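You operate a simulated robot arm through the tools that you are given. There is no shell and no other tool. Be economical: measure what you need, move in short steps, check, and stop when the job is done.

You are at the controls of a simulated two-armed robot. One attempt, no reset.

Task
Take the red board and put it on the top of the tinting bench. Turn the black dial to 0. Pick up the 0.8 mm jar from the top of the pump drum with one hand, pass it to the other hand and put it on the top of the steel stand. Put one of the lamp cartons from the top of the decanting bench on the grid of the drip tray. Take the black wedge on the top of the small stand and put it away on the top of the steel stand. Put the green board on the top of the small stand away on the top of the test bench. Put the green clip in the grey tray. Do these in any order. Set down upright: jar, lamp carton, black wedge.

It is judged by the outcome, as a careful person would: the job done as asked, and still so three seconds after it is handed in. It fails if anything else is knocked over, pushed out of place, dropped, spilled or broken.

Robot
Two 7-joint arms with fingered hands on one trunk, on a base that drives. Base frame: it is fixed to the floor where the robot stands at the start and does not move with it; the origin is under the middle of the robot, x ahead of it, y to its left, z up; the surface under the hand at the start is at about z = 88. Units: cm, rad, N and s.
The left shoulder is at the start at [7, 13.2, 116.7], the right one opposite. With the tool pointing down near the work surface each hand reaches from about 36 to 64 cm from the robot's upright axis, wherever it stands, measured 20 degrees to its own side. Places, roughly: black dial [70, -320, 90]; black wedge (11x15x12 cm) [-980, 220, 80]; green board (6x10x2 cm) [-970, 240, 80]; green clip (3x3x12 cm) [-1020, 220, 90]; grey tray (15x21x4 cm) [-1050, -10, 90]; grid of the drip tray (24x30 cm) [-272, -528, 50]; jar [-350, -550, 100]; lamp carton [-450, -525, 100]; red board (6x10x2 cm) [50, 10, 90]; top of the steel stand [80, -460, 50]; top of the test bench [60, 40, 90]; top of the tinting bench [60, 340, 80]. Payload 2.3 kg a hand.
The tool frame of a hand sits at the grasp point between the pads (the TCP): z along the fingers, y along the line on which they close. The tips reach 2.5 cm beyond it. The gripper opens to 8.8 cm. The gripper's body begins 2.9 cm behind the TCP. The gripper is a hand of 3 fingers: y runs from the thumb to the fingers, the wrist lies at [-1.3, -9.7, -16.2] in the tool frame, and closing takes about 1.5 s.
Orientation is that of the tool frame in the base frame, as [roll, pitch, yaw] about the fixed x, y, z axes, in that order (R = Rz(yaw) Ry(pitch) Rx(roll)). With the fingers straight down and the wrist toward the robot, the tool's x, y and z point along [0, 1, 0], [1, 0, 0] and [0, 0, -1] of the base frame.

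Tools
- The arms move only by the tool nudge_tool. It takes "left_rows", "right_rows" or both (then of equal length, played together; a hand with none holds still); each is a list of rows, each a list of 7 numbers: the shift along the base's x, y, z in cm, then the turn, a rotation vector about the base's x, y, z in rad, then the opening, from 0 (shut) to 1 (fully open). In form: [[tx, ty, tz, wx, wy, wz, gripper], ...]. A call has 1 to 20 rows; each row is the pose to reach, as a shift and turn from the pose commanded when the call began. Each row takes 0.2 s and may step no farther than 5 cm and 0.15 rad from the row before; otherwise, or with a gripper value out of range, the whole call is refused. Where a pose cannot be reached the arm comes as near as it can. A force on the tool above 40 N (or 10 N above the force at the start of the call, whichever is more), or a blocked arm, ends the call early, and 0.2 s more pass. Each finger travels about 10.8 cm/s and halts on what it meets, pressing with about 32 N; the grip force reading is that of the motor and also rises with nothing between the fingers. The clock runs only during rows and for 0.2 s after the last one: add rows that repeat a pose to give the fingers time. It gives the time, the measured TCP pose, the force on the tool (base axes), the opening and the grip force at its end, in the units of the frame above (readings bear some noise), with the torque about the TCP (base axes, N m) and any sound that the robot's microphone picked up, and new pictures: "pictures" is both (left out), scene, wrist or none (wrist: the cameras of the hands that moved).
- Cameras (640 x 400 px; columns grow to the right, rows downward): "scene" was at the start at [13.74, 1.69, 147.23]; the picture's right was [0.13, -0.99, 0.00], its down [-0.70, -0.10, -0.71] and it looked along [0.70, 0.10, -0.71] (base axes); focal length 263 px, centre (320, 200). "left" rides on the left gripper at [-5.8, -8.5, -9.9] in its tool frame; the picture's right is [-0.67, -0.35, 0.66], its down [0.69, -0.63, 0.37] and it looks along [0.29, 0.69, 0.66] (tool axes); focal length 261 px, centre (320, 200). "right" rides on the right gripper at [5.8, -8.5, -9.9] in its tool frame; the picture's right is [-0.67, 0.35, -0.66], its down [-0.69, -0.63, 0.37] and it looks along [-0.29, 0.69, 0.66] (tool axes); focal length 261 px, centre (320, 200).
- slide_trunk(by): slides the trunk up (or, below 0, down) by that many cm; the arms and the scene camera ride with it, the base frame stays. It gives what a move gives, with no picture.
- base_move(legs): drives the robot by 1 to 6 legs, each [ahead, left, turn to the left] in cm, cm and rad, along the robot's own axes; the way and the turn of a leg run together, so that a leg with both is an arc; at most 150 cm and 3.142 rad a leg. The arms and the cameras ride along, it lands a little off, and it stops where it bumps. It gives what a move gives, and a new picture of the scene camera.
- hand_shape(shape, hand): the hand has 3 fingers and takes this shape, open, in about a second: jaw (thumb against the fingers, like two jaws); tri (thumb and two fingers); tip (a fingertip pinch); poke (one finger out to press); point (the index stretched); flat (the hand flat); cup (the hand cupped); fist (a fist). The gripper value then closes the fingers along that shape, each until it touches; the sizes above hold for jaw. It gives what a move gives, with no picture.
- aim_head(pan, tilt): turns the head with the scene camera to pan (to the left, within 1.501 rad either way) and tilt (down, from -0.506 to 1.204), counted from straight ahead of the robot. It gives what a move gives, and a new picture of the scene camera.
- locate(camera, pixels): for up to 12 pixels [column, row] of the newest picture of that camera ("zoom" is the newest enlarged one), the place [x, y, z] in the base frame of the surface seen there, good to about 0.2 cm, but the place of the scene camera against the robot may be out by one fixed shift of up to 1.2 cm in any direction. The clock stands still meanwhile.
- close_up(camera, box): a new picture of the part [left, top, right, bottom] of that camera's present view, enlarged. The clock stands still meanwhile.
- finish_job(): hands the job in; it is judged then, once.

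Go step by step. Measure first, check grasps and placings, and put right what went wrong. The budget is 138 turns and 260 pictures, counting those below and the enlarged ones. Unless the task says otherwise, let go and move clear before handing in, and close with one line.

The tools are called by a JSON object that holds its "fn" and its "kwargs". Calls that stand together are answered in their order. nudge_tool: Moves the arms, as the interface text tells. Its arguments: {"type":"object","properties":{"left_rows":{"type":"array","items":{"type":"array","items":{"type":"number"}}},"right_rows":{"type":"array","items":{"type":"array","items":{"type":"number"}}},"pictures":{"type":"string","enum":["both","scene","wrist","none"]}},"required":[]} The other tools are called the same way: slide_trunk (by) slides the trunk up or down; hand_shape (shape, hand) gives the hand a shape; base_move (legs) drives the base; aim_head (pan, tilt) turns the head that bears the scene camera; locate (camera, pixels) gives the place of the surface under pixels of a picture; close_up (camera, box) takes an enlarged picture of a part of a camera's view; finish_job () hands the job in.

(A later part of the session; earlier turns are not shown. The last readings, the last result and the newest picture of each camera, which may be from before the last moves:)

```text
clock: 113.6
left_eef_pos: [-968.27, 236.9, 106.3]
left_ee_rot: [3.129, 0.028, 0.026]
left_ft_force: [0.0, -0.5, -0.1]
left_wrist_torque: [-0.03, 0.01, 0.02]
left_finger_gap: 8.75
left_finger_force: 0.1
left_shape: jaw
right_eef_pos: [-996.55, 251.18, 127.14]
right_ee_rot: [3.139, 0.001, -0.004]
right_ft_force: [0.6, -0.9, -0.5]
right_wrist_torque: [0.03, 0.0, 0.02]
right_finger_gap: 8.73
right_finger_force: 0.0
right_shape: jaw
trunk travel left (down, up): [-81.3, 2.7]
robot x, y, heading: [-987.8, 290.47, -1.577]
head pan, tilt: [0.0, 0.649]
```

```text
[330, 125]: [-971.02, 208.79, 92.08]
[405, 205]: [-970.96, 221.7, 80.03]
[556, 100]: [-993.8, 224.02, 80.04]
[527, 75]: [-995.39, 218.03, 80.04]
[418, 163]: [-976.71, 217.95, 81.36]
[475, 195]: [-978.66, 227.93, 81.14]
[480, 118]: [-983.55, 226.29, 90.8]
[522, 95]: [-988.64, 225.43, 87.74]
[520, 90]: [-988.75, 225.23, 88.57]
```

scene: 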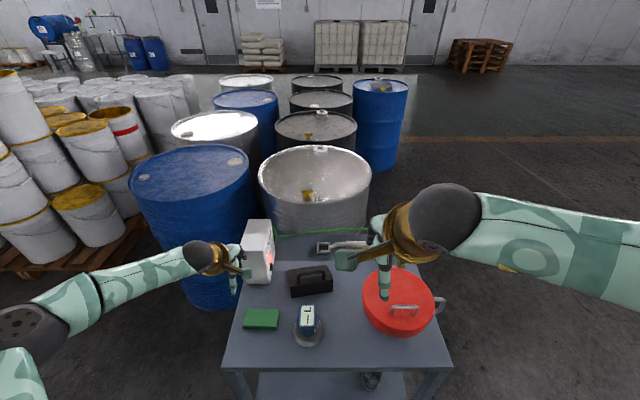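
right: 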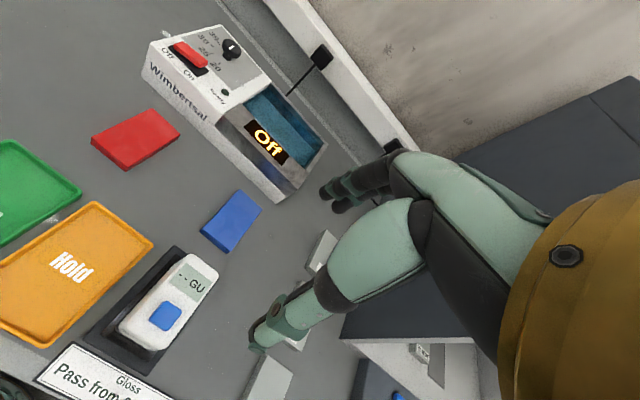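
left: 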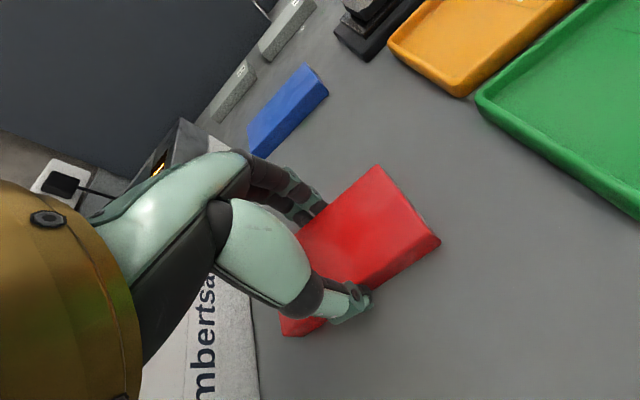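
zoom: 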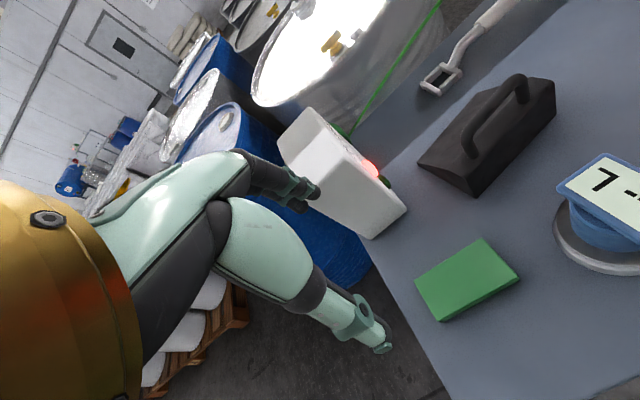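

Board centre is (−970.7, 235.6). I'll shift the hand over it, lower the trunk 16, and stop short for the final step.

{"fn": "nudge_tool", "kwargs": {"left_rows": [[-1.2, -0.6, 0, 0, 0, 0, 1], [-2.4, -1.3, 0, 0, 0, -0.026, 1], [-2.4, -1.3, 0, 0, 0, -0.026, 1]], "right_rows": [[0, 3, 2, 0, 0, 0, 1], [0, 6, 4, 0, 0, 0, 1], [0, 8, 4, 0, 0, 0, 1]], "pictures": "none"}}

{"fn": "slide_trunk", "kwargs": {"by": -16}}

{"fn": "close_up", "kwargs": {"camera": "left", "box": [0, 0, 640, 400]}}

```text
clock: 114.4
left_eef_pos: [-970.57, 235.46, 106.14]
left_ee_rot: [3.132, 0.028, 0.0]
left_ft_force: [-0.4, 0.5, 0.6]
left_wrist_torque: [-0.02, -0.01, 0.04]
left_finger_gap: 8.73
left_finger_force: 0.1
left_shape: jaw
right_eef_pos: [-996.6, 259.12, 130.97]
right_ee_rot: [-3.141, 0.0, -0.003]
right_ft_force: [0.1, -0.9, -0.6]
right_wrist_torque: [-0.02, 0.01, 0.01]
right_finger_gap: 8.76
right_finger_force: 0.0
right_shape: jaw
trunk travel left (down, up): [-81.3, 2.7]
robot x, y, heading: [-988.19, 290.94, -1.575]
head pan, tilt: [0.0, 0.649]
```

```text
clock: 116.3
left_eef_pos: [-970.49, 235.47, 90.2]
left_ee_rot: [3.132, 0.028, -0.001]
left_ft_force: [-0.2, 0.9, 0.2]
left_wrist_torque: [-0.02, -0.02, 0.01]
left_finger_gap: 8.76
left_finger_force: 0.1
left_shape: jaw
right_eef_pos: [-996.56, 259.01, 114.94]
right_ee_rot: [3.141, 0.0, -0.003]
right_ft_force: [0.3, -1.1, -0.6]
right_wrist_torque: [0.0, 0.03, -0.03]
right_finger_gap: 8.76
right_finger_force: 0.0
right_shape: jaw
trunk travel left (down, up): [-65.3, 18.7]
robot x, y, heading: [-987.79, 290.34, -1.576]
head pan, tilt: [0.0, 0.649]
```

```text
1.00 times, centred on (320, 200) of left (not enlarged: the box is as wide or as high as the picture)
```

zoom: 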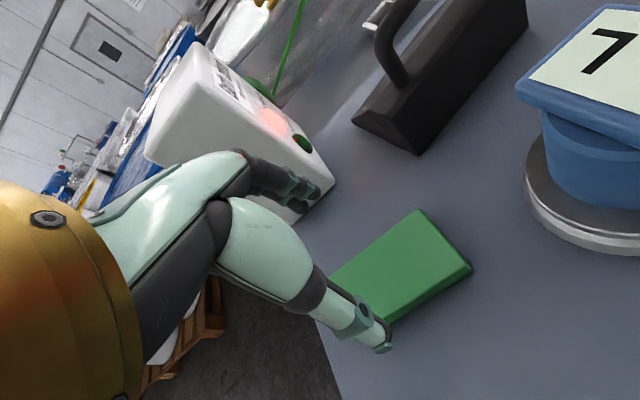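

The fingers straddle the board. I'll check clearance between the knuckles and the white box before the last 7.4 cm.

{"fn": "locate", "kwargs": {"camera": "zoom", "pixels": [[238, 155], [210, 160], [305, 185], [318, 192], [375, 335], [275, 170], [420, 212], [470, 268]]}}

```text
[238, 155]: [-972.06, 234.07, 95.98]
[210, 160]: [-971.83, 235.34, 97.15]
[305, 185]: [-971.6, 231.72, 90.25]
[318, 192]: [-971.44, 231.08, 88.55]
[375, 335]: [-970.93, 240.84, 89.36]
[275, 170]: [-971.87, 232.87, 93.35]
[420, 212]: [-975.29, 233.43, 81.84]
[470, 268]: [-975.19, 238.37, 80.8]
```

Clearance is about 8 cm. I'll go down and close on the board.

{"fn": "nudge_tool", "kwargs": {"left_rows": [[0, 0, -2.5, 0, 0, 0, 1], [0, 0.2, -5, 0, 0, 0, 1], [0, 0.2, -7.3, 0, 0, 0, 1], [0, 0.2, -7.3, 0, 0, 0, 0.8], [0, 0.2, -7.3, 0, 0, 0, 0.6], [0, 0.2, -7.3, 0, 0, 0, 0.4], [0, 0.2, -7.3, 0, 0, 0, 0.2], [0, 0.2, -7.3, 0, 0, 0, 0.2], [0, 0.2, -7.3, 0, 0, 0, 0.2]], "pictures": "wrist"}}

```text
clock: 118.3
left_eef_pos: [-970.73, 235.73, 83.03]
left_ee_rot: [3.132, 0.026, 0.001]
left_ft_force: [-0.9, 0.5, -0.5]
left_wrist_torque: [0.0, 0.01, 0.01]
left_finger_gap: 4.88
left_finger_force: 31.6
left_shape: jaw
right_eef_pos: [-996.63, 259.16, 114.99]
right_ee_rot: [3.14, -0.002, -0.002]
right_ft_force: [0.6, 0.3, -0.5]
right_wrist_torque: [-0.03, 0.0, 0.01]
right_finger_gap: 8.76
right_finger_force: 0.0
right_shape: jaw
trunk travel left (down, up): [-65.3, 18.7]
robot x, y, heading: [-988.13, 290.63, -1.574]
head pan, tilt: [0.0, 0.649]
```

left: 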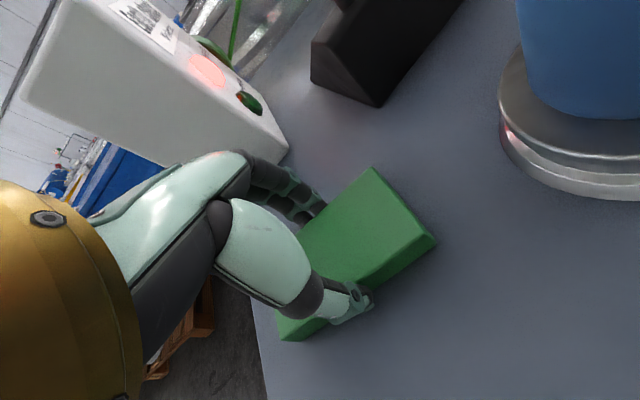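

The green board is held (gap 4.9). I'll lift it, retreat, and go round to the −x side of the stand to reach the clip.

{"fn": "nudge_tool", "kwargs": {"left_rows": [[0, 0, 4, 0, 0, 0, 0.2], [0, 0, 8, 0, 0, 0, 0.2], [0, 0, 12, 0, 0, 0, 0.2], [0, 0, 16, 0, 0, 0, 0.2], [0, 3, 20, 0, 0, 0, 0.2], [0, 6, 22, 0, 0, 0, 0.2]], "pictures": "none"}}

{"fn": "base_move", "kwargs": {"legs": [[-40, 0, 0], [0, -105, 0], [0, 0, 1.575], [0, -94, 0]]}}

{"fn": "aim_head", "kwargs": {"pan": -0.2, "tilt": 0.7}}

```text
clock: 119.7
left_eef_pos: [-970.48, 241.79, 104.94]
left_ee_rot: [3.131, 0.026, 0.001]
left_ft_force: [-0.2, 0.4, -1.5]
left_wrist_torque: [-0.02, 0.02, 0.01]
left_finger_gap: 4.84
left_finger_force: 32.5
left_shape: jaw
right_eef_pos: [-996.5, 259.14, 115.12]
right_ee_rot: [3.14, 0.0, -0.004]
right_ft_force: [-0.4, 1.0, 0.5]
right_wrist_torque: [-0.02, 0.01, 0.0]
right_finger_gap: 8.76
right_finger_force: 0.0
right_shape: jaw
trunk travel left (down, up): [-65.3, 18.7]
robot x, y, heading: [-988.26, 290.64, -1.573]
head pan, tilt: [0.0, 0.649]
```

```text
clock: 135.4
left_eef_pos: [-1046.58, 249.08, 104.85]
left_ee_rot: [3.131, 0.028, 1.526]
left_ft_force: [-0.4, 0.4, -0.4]
left_wrist_torque: [0.01, -0.03, -0.04]
left_finger_gap: 4.83
left_finger_force: 31.9
left_shape: jaw
right_eef_pos: [-1065.1, 223.79, 115.05]
right_ee_rot: [-3.141, 0.001, 1.525]
right_ft_force: [-0.6, 0.0, -0.6]
right_wrist_torque: [-0.03, 0.01, -0.02]
right_finger_gap: 8.78
right_finger_force: 0.1
right_shape: jaw
trunk travel left (down, up): [-65.3, 18.7]
robot x, y, heading: [-1096.22, 233.77, -0.048]
head pan, tilt: [0.0, 0.649]
```

scene: 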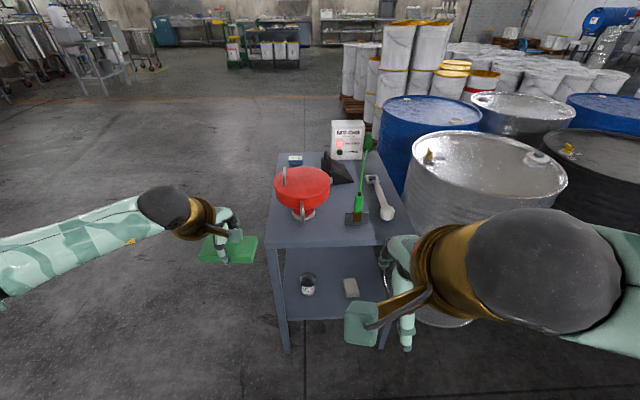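

```text
clock: 136.2
left_eef_pos: [-1046.5, 249.02, 104.89]
left_ee_rot: [3.13, 0.027, 1.526]
left_ft_force: [0.8, -0.7, 0.1]
left_wrist_torque: [-0.03, 0.01, 0.01]
left_finger_gap: 4.79
left_finger_force: 32.0
left_shape: jaw
right_eef_pos: [-1065.02, 223.81, 114.97]
right_ee_rot: [3.141, 0.0, 1.525]
right_ft_force: [0.2, -0.2, 0.5]
right_wrist_torque: [-0.03, -0.02, -0.03]
right_finger_gap: 8.75
right_finger_force: 0.1
right_shape: jaw
trunk travel left (down, up): [-65.3, 18.7]
robot x, y, heading: [-1095.91, 234.1, -0.051]
head pan, tilt: [-0.201, 0.7]
```

scene: 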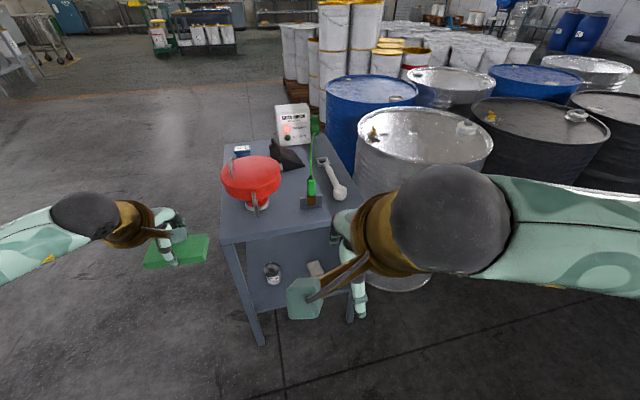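

{"fn": "close_up", "kwargs": {"camera": "scene", "box": [210, 95, 370, 245]}}

{"fn": "close_up", "kwargs": {"camera": "right", "box": [0, 0, 640, 400]}}

```text
2.67 times, centred on (290, 170) of scene
```

zoom: 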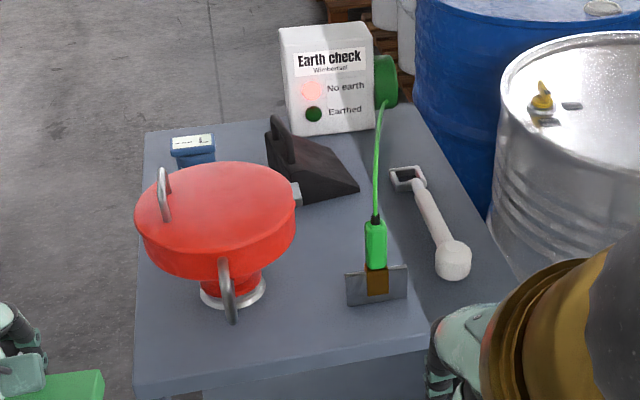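

```text
1.00 times, centred on (320, 200) of right (not enlarged: the box is as wide or as high as the picture)
```

zoom: 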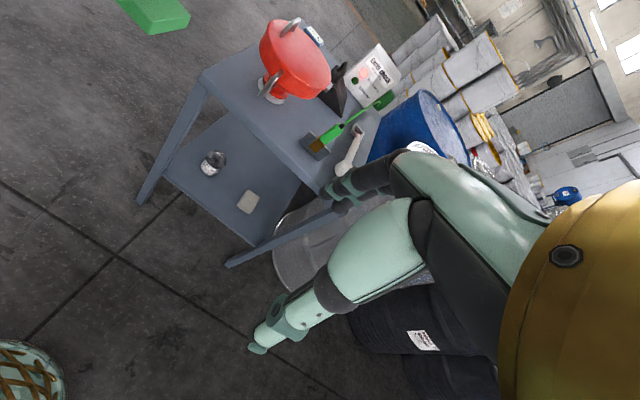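

The clip is on a reel cable from the "Earth check" box, clamped on a small upright plate. I'll measure the clip and plate in both views.

{"fn": "locate", "kwargs": {"camera": "scene", "pixels": [[311, 179], [311, 186], [311, 192], [311, 201], [302, 200], [320, 200], [311, 206], [308, 186], [314, 186], [315, 145]]}}

{"fn": "locate", "kwargs": {"camera": "zoom", "pixels": [[337, 131], [330, 136], [318, 146], [310, 140], [322, 155], [341, 126]]}}

```text
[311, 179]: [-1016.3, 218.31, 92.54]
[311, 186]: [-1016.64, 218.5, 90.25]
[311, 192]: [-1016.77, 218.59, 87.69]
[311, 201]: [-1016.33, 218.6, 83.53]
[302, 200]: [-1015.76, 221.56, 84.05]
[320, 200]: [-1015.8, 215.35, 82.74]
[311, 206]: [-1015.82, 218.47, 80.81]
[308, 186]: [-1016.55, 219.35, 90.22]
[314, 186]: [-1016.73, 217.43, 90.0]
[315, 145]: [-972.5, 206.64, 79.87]
```

```text
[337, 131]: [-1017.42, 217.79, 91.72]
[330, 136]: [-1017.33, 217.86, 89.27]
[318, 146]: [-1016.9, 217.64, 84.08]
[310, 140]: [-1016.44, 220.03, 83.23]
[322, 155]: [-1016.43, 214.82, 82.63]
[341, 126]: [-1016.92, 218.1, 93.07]
```

The clip's green body is centred at about (−1016.2, 218), z 87–94, above the plate (z 85). I'll drive closer and bring the right hand over it.

{"fn": "base_move", "kwargs": {"legs": [[26, 1, 0.05]]}}

```text
clock: 138.1
left_eef_pos: [-1021.31, 251.74, 105.01]
left_ee_rot: [3.128, 0.029, 1.571]
left_ft_force: [0.0, 0.8, -0.2]
left_wrist_torque: [-0.01, 0.01, 0.01]
left_finger_gap: 4.8
left_finger_force: 32.5
left_shape: jaw
right_eef_pos: [-1038.75, 225.55, 115.1]
right_ee_rot: [3.139, 0.002, 1.568]
right_ft_force: [0.9, 0.3, -0.7]
right_wrist_torque: [0.0, 0.02, -0.02]
right_finger_gap: 8.77
right_finger_force: 0.0
right_shape: jaw
trunk travel left (down, up): [-65.3, 18.7]
robot x, y, heading: [-1069.96, 234.03, 0.001]
head pan, tilt: [-0.201, 0.7]
```

scene: 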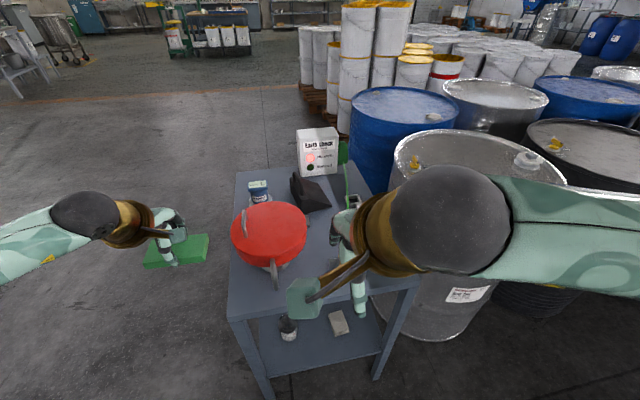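

I'll bring the right hand above the clip at z 102 in the default orientation and look.

{"fn": "nudge_tool", "kwargs": {"right_rows": [[4.5, -1.5, -2, 0, 0, 0, 1], [9, -3, -4, 0, 0, 0, 1], [13.5, -4.5, -6, 0, 0, 0, 1], [18, -6, -9, 0, 0, 0, 1], [22.6, -7.5, -12, 0, 0, 0, 1], [22.6, -7.5, -13, 0, 0, 0, 1]]}}

```text
refused: row 1 steps farther than a row can; nothing moved
```

{"fn": "nudge_tool", "kwargs": {"right_rows": [[4, -1.2, -2, 0, 0, 0, 1], [8, -2.5, -4, 0, 0, 0, 1], [12, -3.8, -6, 0, 0, 0, 1], [16, -5.2, -8, 0, 0, 0, 1], [20, -6.5, -10, 0, 0, 0, 1], [22.6, -7.5, -12, 0, 0, 0, 1], [22.6, -7.5, -13, 0, 0, 0, 1]]}}

```text
clock: 139.7
left_eef_pos: [-1021.29, 251.53, 104.71]
left_ee_rot: [3.132, 0.028, 1.57]
left_ft_force: [0.7, 0.1, -0.4]
left_wrist_torque: [0.01, 0.0, 0.02]
left_finger_gap: 4.8
left_finger_force: 31.8
left_shape: jaw
right_eef_pos: [-1016.13, 218.2, 102.04]
right_ee_rot: [3.141, 0.001, 1.57]
right_ft_force: [-0.5, -0.7, 0.0]
right_wrist_torque: [-0.03, 0.0, 0.02]
right_finger_gap: 8.77
right_finger_force: 0.1
right_shape: jaw
trunk travel left (down, up): [-65.3, 18.7]
robot x, y, heading: [-1069.75, 234.41, -0.002]
head pan, tilt: [-0.201, 0.7]
```

scene: 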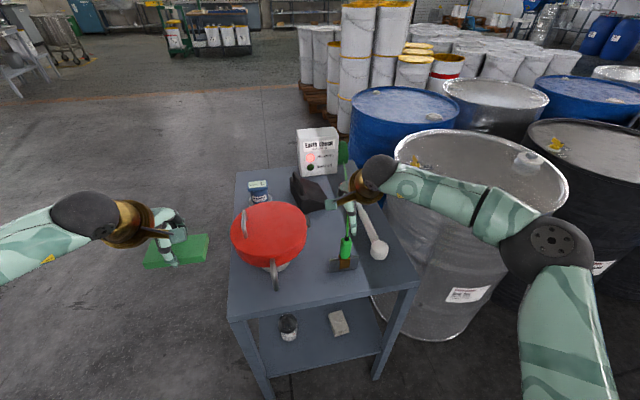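
right: 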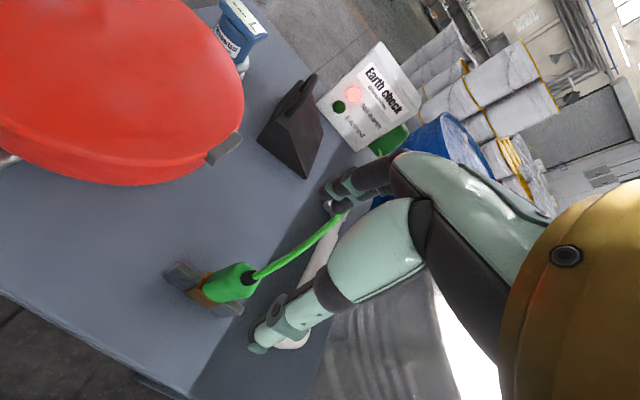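

The wrist view shows the clip at (232,283) and the cable passing between the fingers. I'll locate the clip precisely from here.

{"fn": "locate", "kwargs": {"camera": "right", "pixels": [[253, 278], [240, 270], [235, 292], [215, 285], [224, 300], [212, 275], [175, 270], [238, 312], [320, 233], [262, 345], [335, 195]]}}

```text
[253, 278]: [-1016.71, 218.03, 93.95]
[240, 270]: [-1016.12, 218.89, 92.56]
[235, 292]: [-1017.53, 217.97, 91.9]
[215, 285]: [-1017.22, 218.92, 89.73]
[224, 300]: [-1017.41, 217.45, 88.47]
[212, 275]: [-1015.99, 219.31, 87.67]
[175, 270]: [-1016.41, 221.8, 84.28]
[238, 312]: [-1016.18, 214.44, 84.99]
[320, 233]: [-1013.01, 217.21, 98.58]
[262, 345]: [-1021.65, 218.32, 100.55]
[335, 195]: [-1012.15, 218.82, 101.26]
```

The clip is centred at (−1016.5, 218.0), right beneath the hand. I'll go down to z 91.2 and close.

{"fn": "nudge_tool", "kwargs": {"right_rows": [[-0.3, -0.1, -3, 0, 0, 0, 1], [-0.3, -0.1, -6, 0, 0, 0, 1], [-0.3, -0.1, -9, 0, 0, 0, 1], [-0.3, -0.1, -10.8, 0, 0, 0, 1], [-0.3, -0.1, -10.8, 0, 0, 0, 0.8], [-0.3, -0.1, -10.8, 0, 0, 0, 0.6], [-0.3, -0.1, -10.8, 0, 0, 0, 0.4], [-0.3, -0.1, -10.8, 0, 0, 0, 0.2], [-0.3, -0.1, -10.8, 0, 0, 0, 0], [-0.3, -0.1, -10.8, 0, 0, 0, 0], [-0.3, -0.1, -10.8, 0, 0, 0, 0]], "pictures": "wrist"}}

```text
clock: 142.1
left_eef_pos: [-1021.18, 251.72, 104.94]
left_ee_rot: [3.131, 0.027, 1.574]
left_ft_force: [-0.7, -0.5, -0.9]
left_wrist_torque: [0.0, 0.01, 0.0]
left_finger_gap: 4.84
left_finger_force: 31.5
left_shape: jaw
right_eef_pos: [-1016.3, 217.78, 90.96]
right_ee_rot: [3.142, -0.001, 1.568]
right_ft_force: [0.7, 0.1, 0.2]
right_wrist_torque: [-0.02, -0.01, 0.05]
right_finger_gap: 1.81
right_finger_force: 31.9
right_shape: jaw
trunk travel left (down, up): [-65.3, 18.7]
robot x, y, heading: [-1069.95, 234.46, -0.003]
head pan, tilt: [-0.201, 0.7]
```

right: 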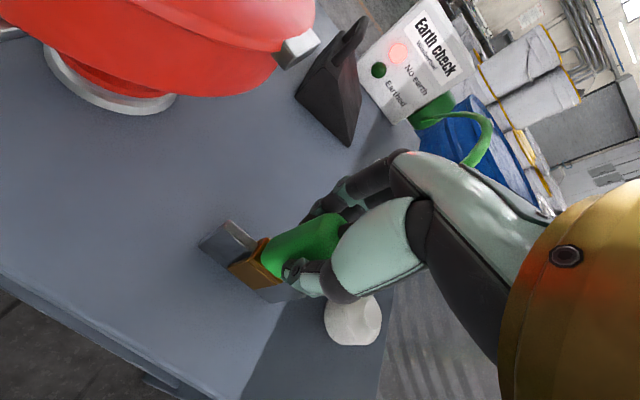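

Gripped at a 1.8 cm gap on the clip's green body. I'll lift slowly and watch the force.

{"fn": "nudge_tool", "kwargs": {"right_rows": [[0, 0, 1, 0, 0, 0, 0], [0, 0, 2, 0, 0, 0, 0], [0, 0, 4, 0, 0, 0, 0], [0, 0, 6, 0, 0, 0, 0], [0, 0, 9, 0, 0, 0, 0], [0, 0, 12, 0, 0, 0, 0]]}}

```text
clock: 143.4
left_eef_pos: [-1021.22, 251.74, 104.99]
left_ee_rot: [3.132, 0.026, 1.571]
left_ft_force: [-1.0, 0.9, -1.0]
left_wrist_torque: [0.0, -0.04, 0.0]
left_finger_gap: 4.81
left_finger_force: 32.1
left_shape: jaw
right_eef_pos: [-1016.25, 218.14, 103.22]
right_ee_rot: [-3.141, 0.001, 1.57]
right_ft_force: [0.6, -0.2, -2.0]
right_wrist_torque: [0.0, -0.04, 0.0]
right_finger_gap: 1.82
right_finger_force: 31.8
right_shape: jaw
trunk travel left (down, up): [-65.3, 18.7]
robot x, y, heading: [-1069.8, 234.34, -0.003]
head pan, tilt: [-0.201, 0.7]
```

scene: 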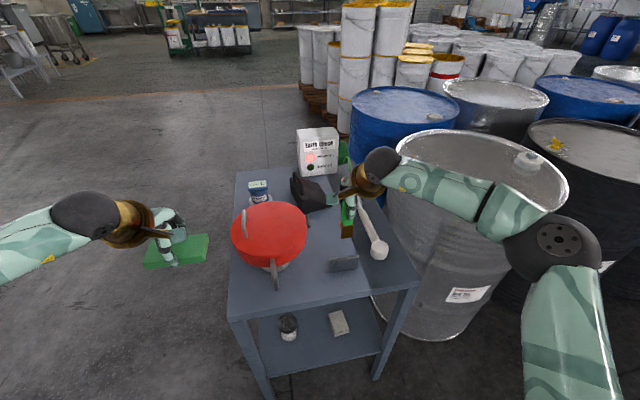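
right: 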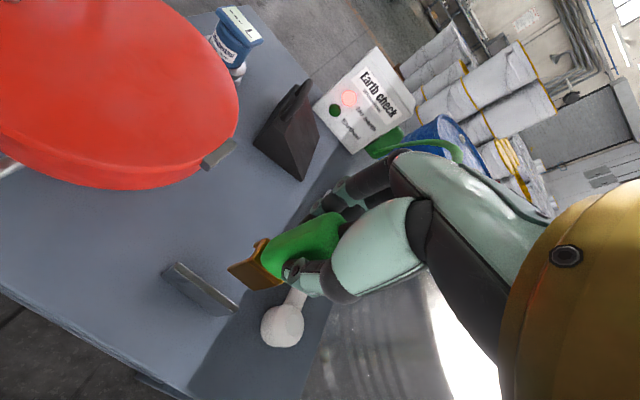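

The clip came off cleanly and the box did not move. Now I'll look toward the grey tray at (−1050, −10), to my right.

{"fn": "aim_head", "kwargs": {"pan": -1.5, "tilt": 0.4}}

```text
clock: 144.9
left_eef_pos: [-1021.3, 251.68, 104.83]
left_ee_rot: [3.131, 0.027, 1.574]
left_ft_force: [-0.2, 0.3, -1.4]
left_wrist_torque: [0.03, 0.07, 0.01]
left_finger_gap: 4.82
left_finger_force: 32.0
left_shape: jaw
right_eef_pos: [-1016.14, 218.1, 103.18]
right_ee_rot: [-3.141, 0.0, 1.569]
right_ft_force: [0.5, 0.3, -0.9]
right_wrist_torque: [-0.01, 0.02, 0.01]
right_finger_gap: 1.78
right_finger_force: 32.2
right_shape: jaw
trunk travel left (down, up): [-65.3, 18.7]
robot x, y, heading: [-1069.8, 234.53, -0.005]
head pan, tilt: [-1.499, 0.4]
```

scene: 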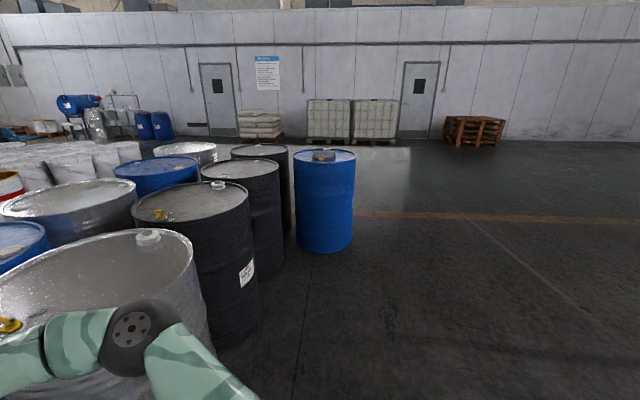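

The grey tray is on top of the separate blue drum, at (324,155). I'll zoom and measure.

{"fn": "close_up", "kwargs": {"camera": "scene", "box": [270, 130, 390, 205]}}

{"fn": "locate", "kwargs": {"camera": "scene", "pixels": [[324, 153], [314, 152], [335, 152], [324, 160], [296, 158], [354, 158], [325, 248], [255, 290], [280, 240], [290, 170], [385, 320]]}}

```text
5.33 times, centred on (330, 168) of scene
```

zoom: 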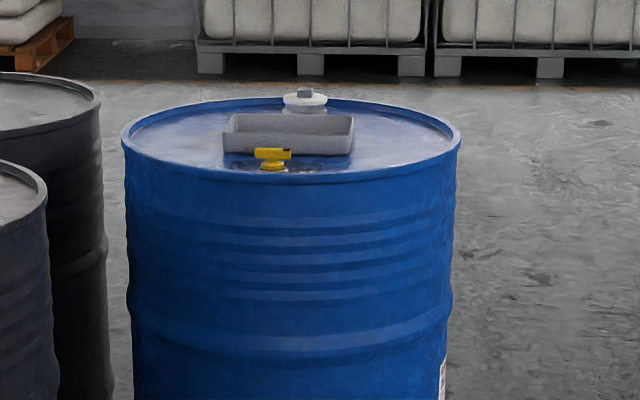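

```text
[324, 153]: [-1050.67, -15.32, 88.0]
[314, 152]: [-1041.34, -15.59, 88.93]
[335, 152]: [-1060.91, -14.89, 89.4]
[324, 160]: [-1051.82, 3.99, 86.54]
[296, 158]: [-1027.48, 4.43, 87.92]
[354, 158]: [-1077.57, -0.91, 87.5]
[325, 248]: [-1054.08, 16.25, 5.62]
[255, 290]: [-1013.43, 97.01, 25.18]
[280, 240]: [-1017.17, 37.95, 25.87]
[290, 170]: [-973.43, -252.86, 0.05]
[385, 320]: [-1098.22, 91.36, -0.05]
```

The tray is on that drum at about (−1051, −10), floor z≈87. I'll back off, move partway along at x≈−1120, and check whether the cable pulls the box.

{"fn": "base_move", "kwargs": {"legs": [[-50, 0, 0], [0, -80, 0]]}}

{"fn": "aim_head", "kwargs": {"pan": 0.3, "tilt": 0.5}}

```text
clock: 151.8
left_eef_pos: [-1069.11, 169.83, 104.87]
left_ee_rot: [3.131, 0.027, 1.577]
left_ft_force: [0.0, -1.2, -0.2]
left_wrist_torque: [0.01, 0.02, -0.01]
left_finger_gap: 4.8
left_finger_force: 32.0
left_shape: jaw
right_eef_pos: [-1063.97, 136.2, 103.35]
right_ee_rot: [-3.141, 0.001, 1.573]
right_ft_force: [-0.2, 0.1, -0.6]
right_wrist_torque: [0.04, -0.02, 0.0]
right_finger_gap: 1.8
right_finger_force: 31.8
right_shape: jaw
trunk travel left (down, up): [-65.3, 18.7]
robot x, y, heading: [-1118.06, 151.87, 0.004]
head pan, tilt: [-1.499, 0.4]
```

scene: 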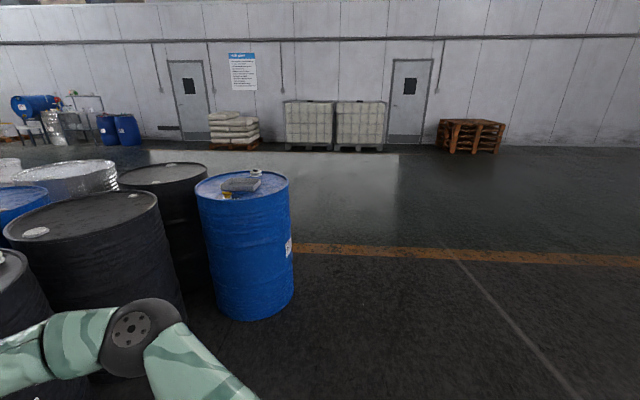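

```text
clock: 153.6
left_eef_pos: [-1069.05, 169.79, 104.96]
left_ee_rot: [3.131, 0.025, 1.576]
left_ft_force: [-0.2, 0.2, -0.6]
left_wrist_torque: [0.0, 0.01, -0.07]
left_finger_gap: 4.78
left_finger_force: 32.1
left_shape: jaw
right_eef_pos: [-1064.04, 136.17, 103.12]
right_ee_rot: [3.139, 0.0, 1.573]
right_ft_force: [0.1, -0.4, -1.7]
right_wrist_torque: [0.01, 0.01, 0.0]
right_finger_gap: 1.8
right_finger_force: 32.6
right_shape: jaw
trunk travel left (down, up): [-65.3, 18.7]
robot x, y, heading: [-1118.06, 152.14, -0.0]
head pan, tilt: [0.3, 0.499]
```

scene: 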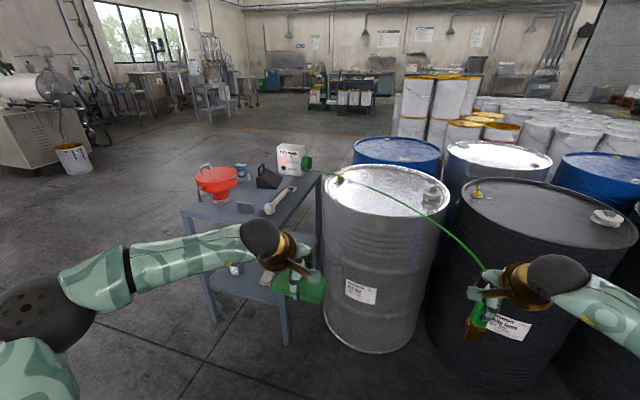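

The reel cable pays out freely and the box stays. I'll continue to the tray, with the clip above its rim.

{"fn": "base_move", "kwargs": {"legs": [[0, -146, 0], [11, 0, 0]]}}

{"fn": "aim_head", "kwargs": {"pan": -0.25, "tilt": 0.75}}

{"fn": "close_up", "kwargs": {"camera": "right", "box": [0, 0, 640, 400]}}

```text
clock: 161.5
left_eef_pos: [-1058.94, 25.58, 104.93]
left_ee_rot: [3.129, 0.027, 1.563]
left_ft_force: [-0.5, -0.3, -0.5]
left_wrist_torque: [0.03, 0.02, 0.02]
left_finger_gap: 4.79
left_finger_force: 32.2
left_shape: jaw
right_eef_pos: [-1054.44, -8.01, 103.34]
right_ee_rot: [3.14, 0.0, 1.558]
right_ft_force: [-0.5, 1.0, -1.8]
right_wrist_torque: [0.02, 0.0, -0.01]
right_finger_gap: 1.81
right_finger_force: 32.0
right_shape: jaw
trunk travel left (down, up): [-65.3, 18.7]
robot x, y, heading: [-1107.49, 8.73, -0.013]
head pan, tilt: [0.3, 0.499]
```

scene: 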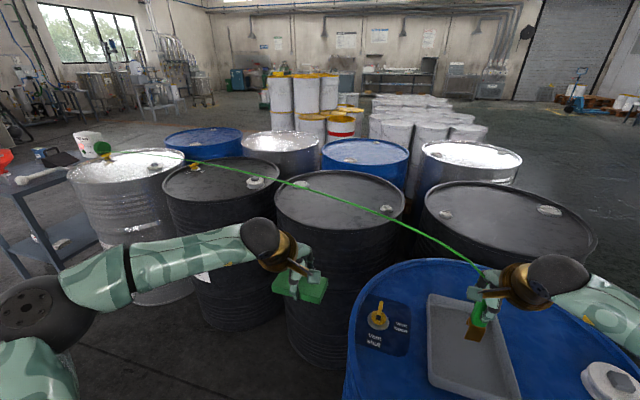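

```text
clock: 162.5
left_eef_pos: [-1058.84, 25.65, 104.9]
left_ee_rot: [3.131, 0.028, 1.561]
left_ft_force: [-0.4, 0.5, 1.0]
left_wrist_torque: [-0.02, -0.04, -0.01]
left_finger_gap: 4.79
left_finger_force: 31.8
left_shape: jaw
right_eef_pos: [-1054.19, -7.93, 103.34]
right_ee_rot: [-3.14, 0.0, 1.558]
right_ft_force: [0.0, 0.5, -0.9]
right_wrist_torque: [0.02, -0.02, -0.04]
right_finger_gap: 1.83
right_finger_force: 31.6
right_shape: jaw
trunk travel left (down, up): [-65.3, 18.7]
robot x, y, heading: [-1107.75, 9.18, -0.016]
head pan, tilt: [-0.25, 0.75]
```

scene: 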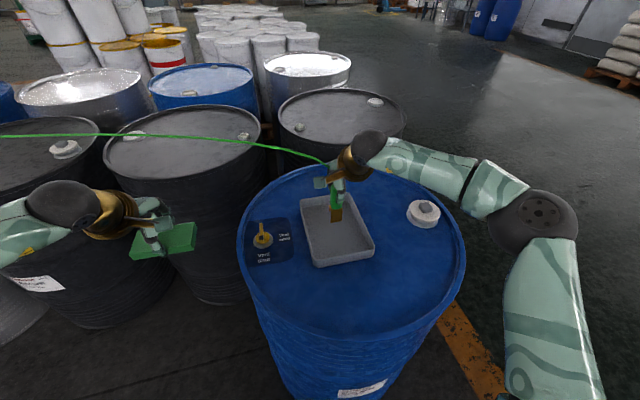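

```text
1.00 times, centred on (320, 200) of right (not enlarged: the box is as wide or as high as the picture)
```

zoom: 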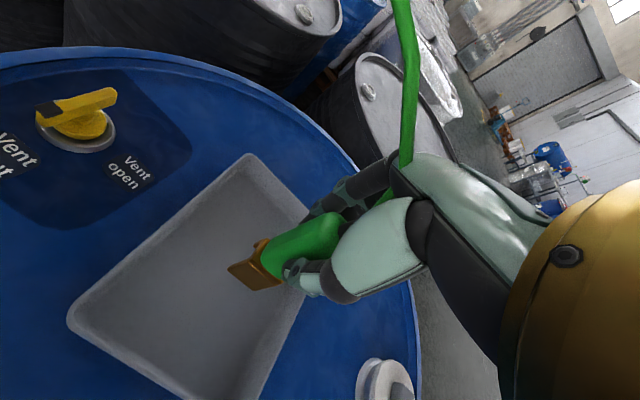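

The tray's long side runs along x. I'll locate its corners, floor and the clip's bottom.

{"fn": "locate", "kwargs": {"camera": "zoom", "pixels": [[245, 160], [72, 322], [200, 280], [250, 210], [150, 320], [262, 290], [232, 268], [260, 395], [300, 300], [310, 210]]}}

{"fn": "locate", "kwargs": {"camera": "scene", "pixels": [[302, 198], [316, 266], [374, 252], [350, 195], [330, 240], [335, 213], [335, 222], [310, 220]]}}

```text
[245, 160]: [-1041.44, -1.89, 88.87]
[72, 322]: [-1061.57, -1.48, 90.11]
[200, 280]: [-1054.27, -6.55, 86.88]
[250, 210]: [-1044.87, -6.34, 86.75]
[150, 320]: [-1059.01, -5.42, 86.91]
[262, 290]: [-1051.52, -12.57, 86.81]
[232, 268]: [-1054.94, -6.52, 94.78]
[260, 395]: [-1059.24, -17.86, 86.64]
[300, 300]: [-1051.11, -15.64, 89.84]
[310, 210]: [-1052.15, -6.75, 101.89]
```

```text
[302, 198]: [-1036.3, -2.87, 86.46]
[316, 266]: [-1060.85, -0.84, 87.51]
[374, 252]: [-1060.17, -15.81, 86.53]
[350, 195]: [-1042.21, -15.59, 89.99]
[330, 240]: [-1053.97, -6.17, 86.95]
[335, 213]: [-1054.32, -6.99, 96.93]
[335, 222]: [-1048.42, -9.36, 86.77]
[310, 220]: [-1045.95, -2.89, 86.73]
```

Tray floor is at z 86.8, inside y −2…−16, x −1061…−1041. I'll tilt the hand 1.13 rad so the clip can be laid nearly flat across the tray.

{"fn": "nudge_tool", "kwargs": {"right_rows": [[0.5, -0.5, 0, 0.14, 0, 0, 0], [1, -1, 0, 0.28, 0, 0, 0], [1.5, -1.5, 0, 0.42, 0, 0, 0], [2, -2, 0, 0.56, 0, 0, 0], [2.5, -2.5, 0, 0.7, 0, 0, 0], [3, -3, 0, 0.84, 0, 0, 0], [3, -3.6, 0, 0.98, 0, 0, 0], [3, -3.6, 0, 1.13, 0, 0, 0], [3, -3.6, 0, 1.13, 0, 0, 0]]}}

```text
clock: 164.5
left_eef_pos: [-1058.74, 25.59, 104.96]
left_ee_rot: [3.131, 0.027, 1.561]
left_ft_force: [-0.1, -0.5, -0.8]
left_wrist_torque: [0.01, 0.01, 0.01]
left_finger_gap: 4.77
left_finger_force: 31.9
left_shape: jaw
right_eef_pos: [-1051.08, -11.62, 103.32]
right_ee_rot: [-3.108, -1.129, 1.535]
right_ft_force: [0.2, 0.6, -0.9]
right_wrist_torque: [-0.09, 0.01, -0.03]
right_finger_gap: 1.82
right_finger_force: 31.9
right_shape: jaw
trunk travel left (down, up): [-65.3, 18.7]
robot x, y, heading: [-1107.78, 9.11, -0.012]
head pan, tilt: [-0.25, 0.75]
```

scene: 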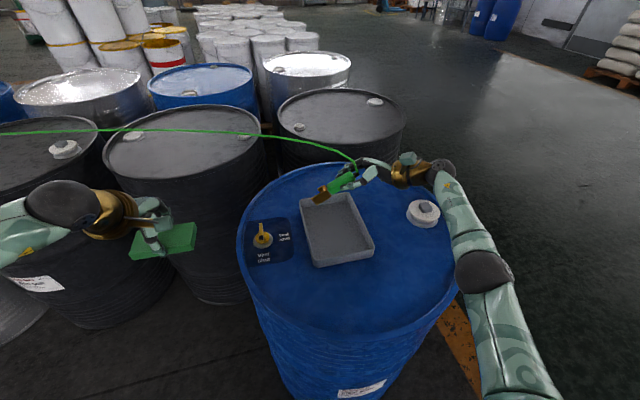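
right: 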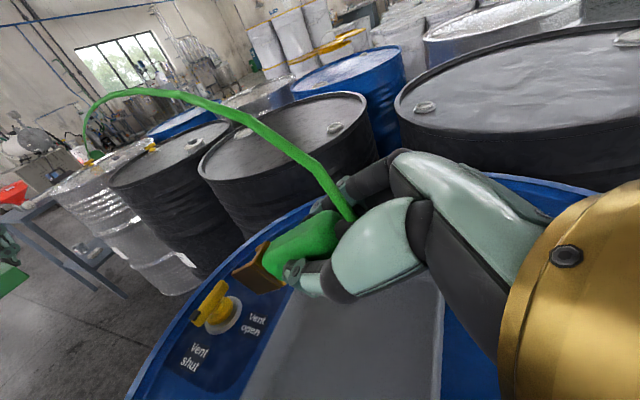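

The tilt is reached. Before lowering, I'll check the forearm and wrist heights above the drum.

{"fn": "locate", "kwargs": {"camera": "scene", "pixels": [[485, 265], [460, 215], [445, 172], [410, 170], [422, 213], [410, 158], [345, 182], [324, 195]]}}

```text
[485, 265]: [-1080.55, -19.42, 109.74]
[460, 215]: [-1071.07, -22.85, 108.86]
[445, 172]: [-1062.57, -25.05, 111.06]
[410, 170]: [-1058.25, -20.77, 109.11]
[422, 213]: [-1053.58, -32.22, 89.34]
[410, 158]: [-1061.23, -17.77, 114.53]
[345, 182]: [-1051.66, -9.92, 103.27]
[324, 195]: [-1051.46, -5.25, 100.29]
```

The forearm would come near the drum rim if lowered as is. I'll raise the trunk 12 cm and then lower the hand by arm, so the forearm slopes down.

{"fn": "slide_trunk", "kwargs": {"by": 12}}

{"fn": "nudge_tool", "kwargs": {"right_rows": [[0, 0, -3, 0, 0, 0, 0], [0, 0, -6, 0, 0, 0, 0], [0, 0, -9, 0, 0, 0, 0], [0, 0, -12, 0, 0, 0, 0], [0, 0, -15, 0, 0, 0, 0], [0, 0, -18, 0, 0, 0, 0], [0, 0, -18, 0, 0, 0, 0]]}}

```text
clock: 166.0
left_eef_pos: [-1058.78, 25.54, 116.87]
left_ee_rot: [3.132, 0.027, 1.562]
left_ft_force: [-0.4, 0.6, -0.3]
left_wrist_torque: [0.02, -0.01, -0.01]
left_finger_gap: 4.83
left_finger_force: 32.3
left_shape: jaw
right_eef_pos: [-1051.22, -11.54, 115.3]
right_ee_rot: [-3.116, -1.129, 1.543]
right_ft_force: [-0.3, -0.9, -1.2]
right_wrist_torque: [-0.03, 0.02, -0.02]
right_finger_gap: 1.81
right_finger_force: 32.0
right_shape: jaw
trunk travel left (down, up): [-77.3, 6.7]
robot x, y, heading: [-1107.88, 8.65, -0.013]
head pan, tilt: [-0.25, 0.75]
```

```text
clock: 167.6
left_eef_pos: [-1058.76, 25.54, 116.93]
left_ee_rot: [3.131, 0.026, 1.561]
left_ft_force: [0.3, -0.4, -1.2]
left_wrist_torque: [0.02, -0.02, 0.0]
left_finger_gap: 4.8
left_finger_force: 32.0
left_shape: jaw
right_eef_pos: [-1055.42, -8.06, 103.39]
right_ee_rot: [-3.11, -1.129, 1.534]
right_ft_force: [0.7, 0.2, -0.7]
right_wrist_torque: [-0.08, 0.0, -0.04]
right_finger_gap: 1.82
right_finger_force: 32.0
right_shape: jaw
right hand out of reach, approached as far as the arm can: row 1, 2, 3, 4, 5, 6, 7
trunk travel left (down, up): [-77.3, 6.7]
robot x, y, heading: [-1107.69, 8.92, -0.011]
head pan, tilt: [-0.25, 0.75]
```

scene: 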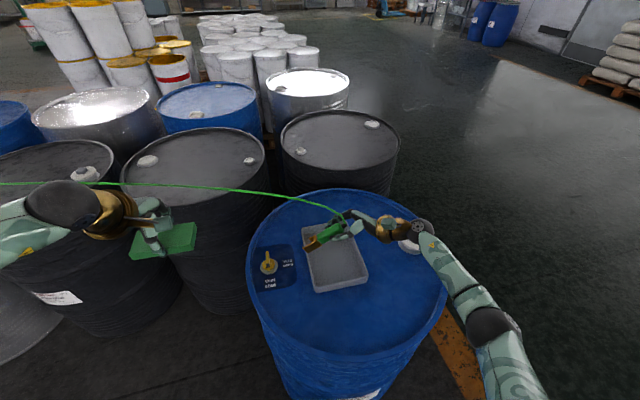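
right: 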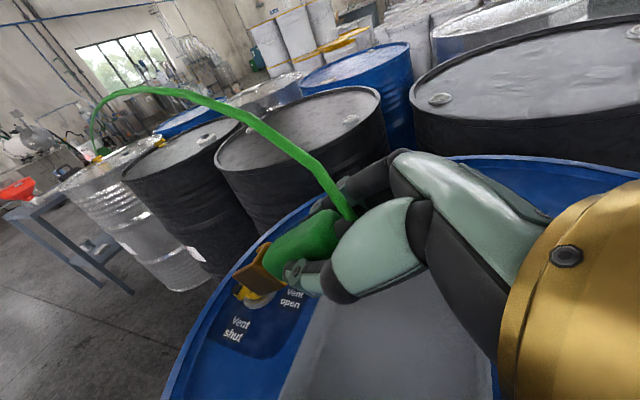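

The tilted pose is joint-limited at this trunk height. I'll check the forearm heights again to see how far the trunk can come down.

{"fn": "locate", "kwargs": {"camera": "scene", "pixels": [[490, 325], [465, 285], [445, 260], [422, 228], [390, 228], [412, 248], [325, 240], [310, 250], [500, 380]]}}

{"fn": "close_up", "kwargs": {"camera": "scene", "box": [280, 180, 520, 330]}}

```text
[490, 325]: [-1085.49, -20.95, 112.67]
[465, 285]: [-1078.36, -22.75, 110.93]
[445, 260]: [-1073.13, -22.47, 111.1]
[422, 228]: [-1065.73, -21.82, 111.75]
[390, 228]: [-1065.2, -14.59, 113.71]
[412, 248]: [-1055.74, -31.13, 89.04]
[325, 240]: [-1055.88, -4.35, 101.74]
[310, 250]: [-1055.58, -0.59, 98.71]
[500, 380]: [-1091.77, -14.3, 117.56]
```

```text
2.67 times, centred on (400, 255) of scene
```

zoom: 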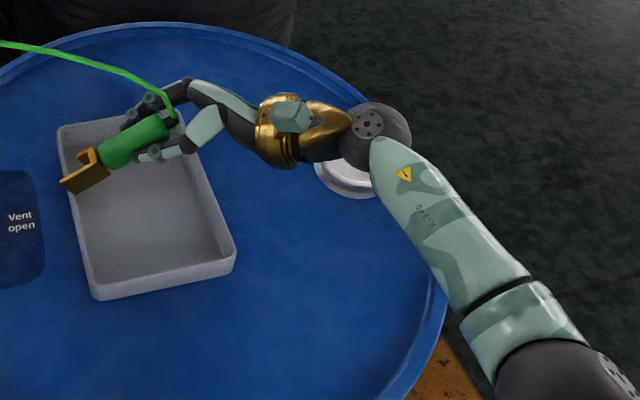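

Forearm undersides are about 103, so lowering the trunk 11.5 leaves roughly 3 cm over the rim. First I'll re-centre over the tray with a small base shift.

{"fn": "base_move", "kwargs": {"legs": [[2.2, -3.5, 0]]}}

{"fn": "slide_trunk", "kwargs": {"by": -8}}

{"fn": "close_up", "kwargs": {"camera": "scene", "box": [240, 150, 520, 325]}}

```text
clock: 168.4
left_eef_pos: [-1057.02, 22.73, 116.97]
left_ee_rot: [3.128, 0.032, 1.563]
left_ft_force: [0.3, 0.0, -1.4]
left_wrist_torque: [-0.04, -0.02, -0.04]
left_finger_gap: 4.79
left_finger_force: 32.0
left_shape: jaw
right_eef_pos: [-1053.65, -11.02, 103.69]
right_ee_rot: [-3.117, -1.123, 1.541]
right_ft_force: [0.1, 0.1, -0.6]
right_wrist_torque: [-0.09, -0.01, 0.0]
right_finger_gap: 1.82
right_finger_force: 32.0
right_shape: jaw
trunk travel left (down, up): [-77.3, 6.7]
robot x, y, heading: [-1105.53, 5.34, -0.011]
head pan, tilt: [-0.25, 0.75]
```

scene: 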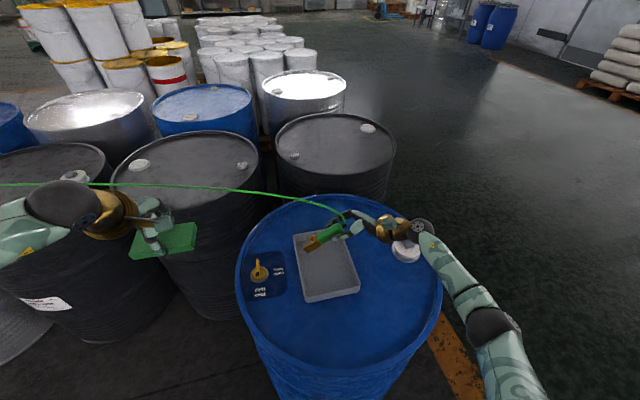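

```text
clock: 169.6
left_eef_pos: [-1056.57, 22.17, 108.87]
left_ee_rot: [3.132, 0.027, 1.562]
left_ft_force: [0.2, -0.2, -0.4]
left_wrist_torque: [-0.01, -0.01, 0.0]
left_finger_gap: 4.83
left_finger_force: 31.9
left_shape: jaw
right_eef_pos: [-1053.39, -11.59, 95.54]
right_ee_rot: [-3.106, -1.129, 1.531]
right_ft_force: [-0.4, -1.1, -1.7]
right_wrist_torque: [-0.04, 0.01, -0.01]
right_finger_gap: 1.81
right_finger_force: 31.8
right_shape: jaw
trunk travel left (down, up): [-69.3, 14.7]
robot x, y, heading: [-1105.6, 5.39, -0.016]
head pan, tilt: [-0.25, 0.75]
```

```text
2.29 times, centred on (380, 238) of scene
```

zoom: 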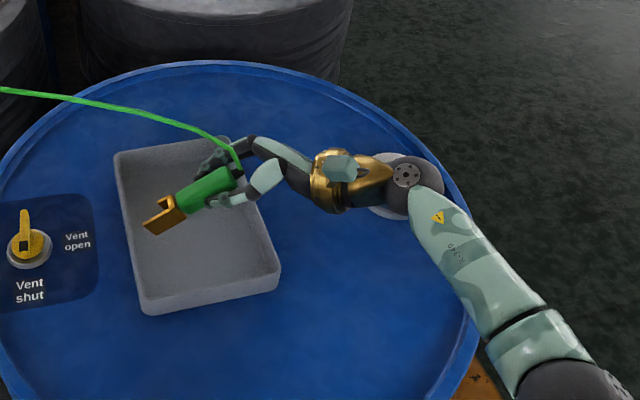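

The clip lies over the tray interior. I'll lower the last 3.6 cm and check contact.

{"fn": "slide_trunk", "kwargs": {"by": -3.6}}

{"fn": "close_up", "kwargs": {"camera": "scene", "box": [270, 190, 430, 300]}}

```text
clock: 170.4
left_eef_pos: [-1056.73, 22.14, 105.56]
left_ee_rot: [3.132, 0.026, 1.561]
left_ft_force: [0.6, 1.0, -0.8]
left_wrist_torque: [-0.02, 0.03, -0.01]
left_finger_gap: 4.82
left_finger_force: 32.0
left_shape: jaw
right_eef_pos: [-1053.37, -11.6, 91.89]
right_ee_rot: [-3.113, -1.13, 1.539]
right_ft_force: [-0.4, 0.0, -0.3]
right_wrist_torque: [0.08, 0.0, -0.02]
right_finger_gap: 1.8
right_finger_force: 31.9
right_shape: jaw
trunk travel left (down, up): [-65.7, 18.3]
robot x, y, heading: [-1105.32, 5.22, -0.009]
head pan, tilt: [-0.25, 0.75]
```

```text
3.64 times, centred on (350, 245) of scene
```

zoom: 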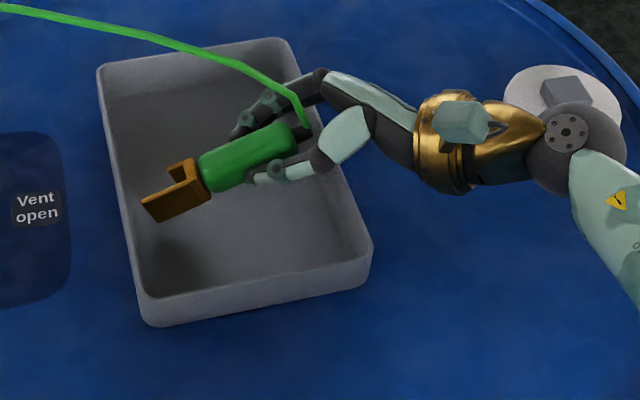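

The clip's jaw end is just above the floor. I'll lower 0.7 more, open partway, and rise.

{"fn": "slide_trunk", "kwargs": {"by": -0.7}}

{"fn": "nudge_tool", "kwargs": {"right_rows": [[0, 0, 0, 0, 0, 0, 0.25], [0, 0, 0, 0, 0, 0, 0.4], [0, 0, 0, 0, 0, 0, 0.5], [0, 0, 0, 0, 0, 0, 0.5], [0, 0, 0, 0, 0, 0, 0.5]], "pictures": "none"}}

{"fn": "close_up", "kwargs": {"camera": "scene", "box": [270, 190, 430, 300]}}

```text
clock: 171.0
left_eef_pos: [-1056.67, 22.13, 104.58]
left_ee_rot: [3.132, 0.025, 1.563]
left_ft_force: [1.1, 0.7, -0.8]
left_wrist_torque: [-0.01, -0.01, 0.0]
left_finger_gap: 4.8
left_finger_force: 32.4
left_shape: jaw
right_eef_pos: [-1053.28, -11.69, 91.17]
right_ee_rot: [-3.11, -1.129, 1.535]
right_ft_force: [0.2, -0.6, 1.0]
right_wrist_torque: [0.14, 0.01, -0.03]
right_finger_gap: 1.79
right_finger_force: 31.9
right_shape: jaw
trunk travel left (down, up): [-65.0, 19.0]
robot x, y, heading: [-1105.51, 5.37, -0.012]
head pan, tilt: [-0.25, 0.75]
```

```text
clock: 172.2
left_eef_pos: [-1056.63, 22.21, 104.63]
left_ee_rot: [3.131, 0.025, 1.562]
left_ft_force: [-0.1, -0.7, -0.9]
left_wrist_torque: [0.02, 0.01, 0.0]
left_finger_gap: 4.77
left_finger_force: 31.8
left_shape: jaw
right_eef_pos: [-1053.32, -11.59, 91.17]
right_ee_rot: [-3.107, -1.13, 1.535]
right_ft_force: [0.3, 0.5, 0.6]
right_wrist_torque: [0.03, -0.01, 0.0]
right_finger_gap: 4.34
right_finger_force: 0.1
right_shape: jaw
trunk travel left (down, up): [-65.0, 19.0]
robot x, y, heading: [-1105.57, 5.48, -0.013]
head pan, tilt: [-0.25, 0.75]
```

```text
3.64 times, centred on (350, 245) of scene
```

zoom: 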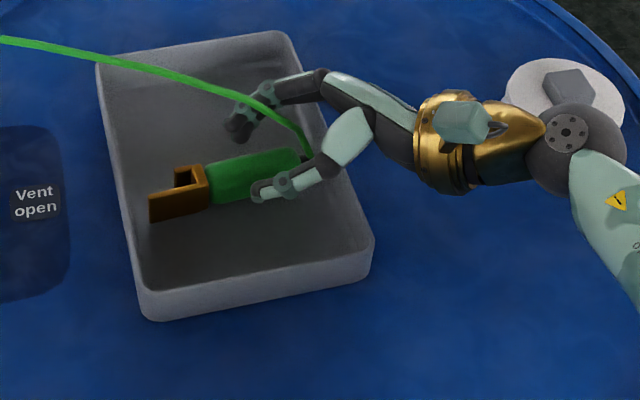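

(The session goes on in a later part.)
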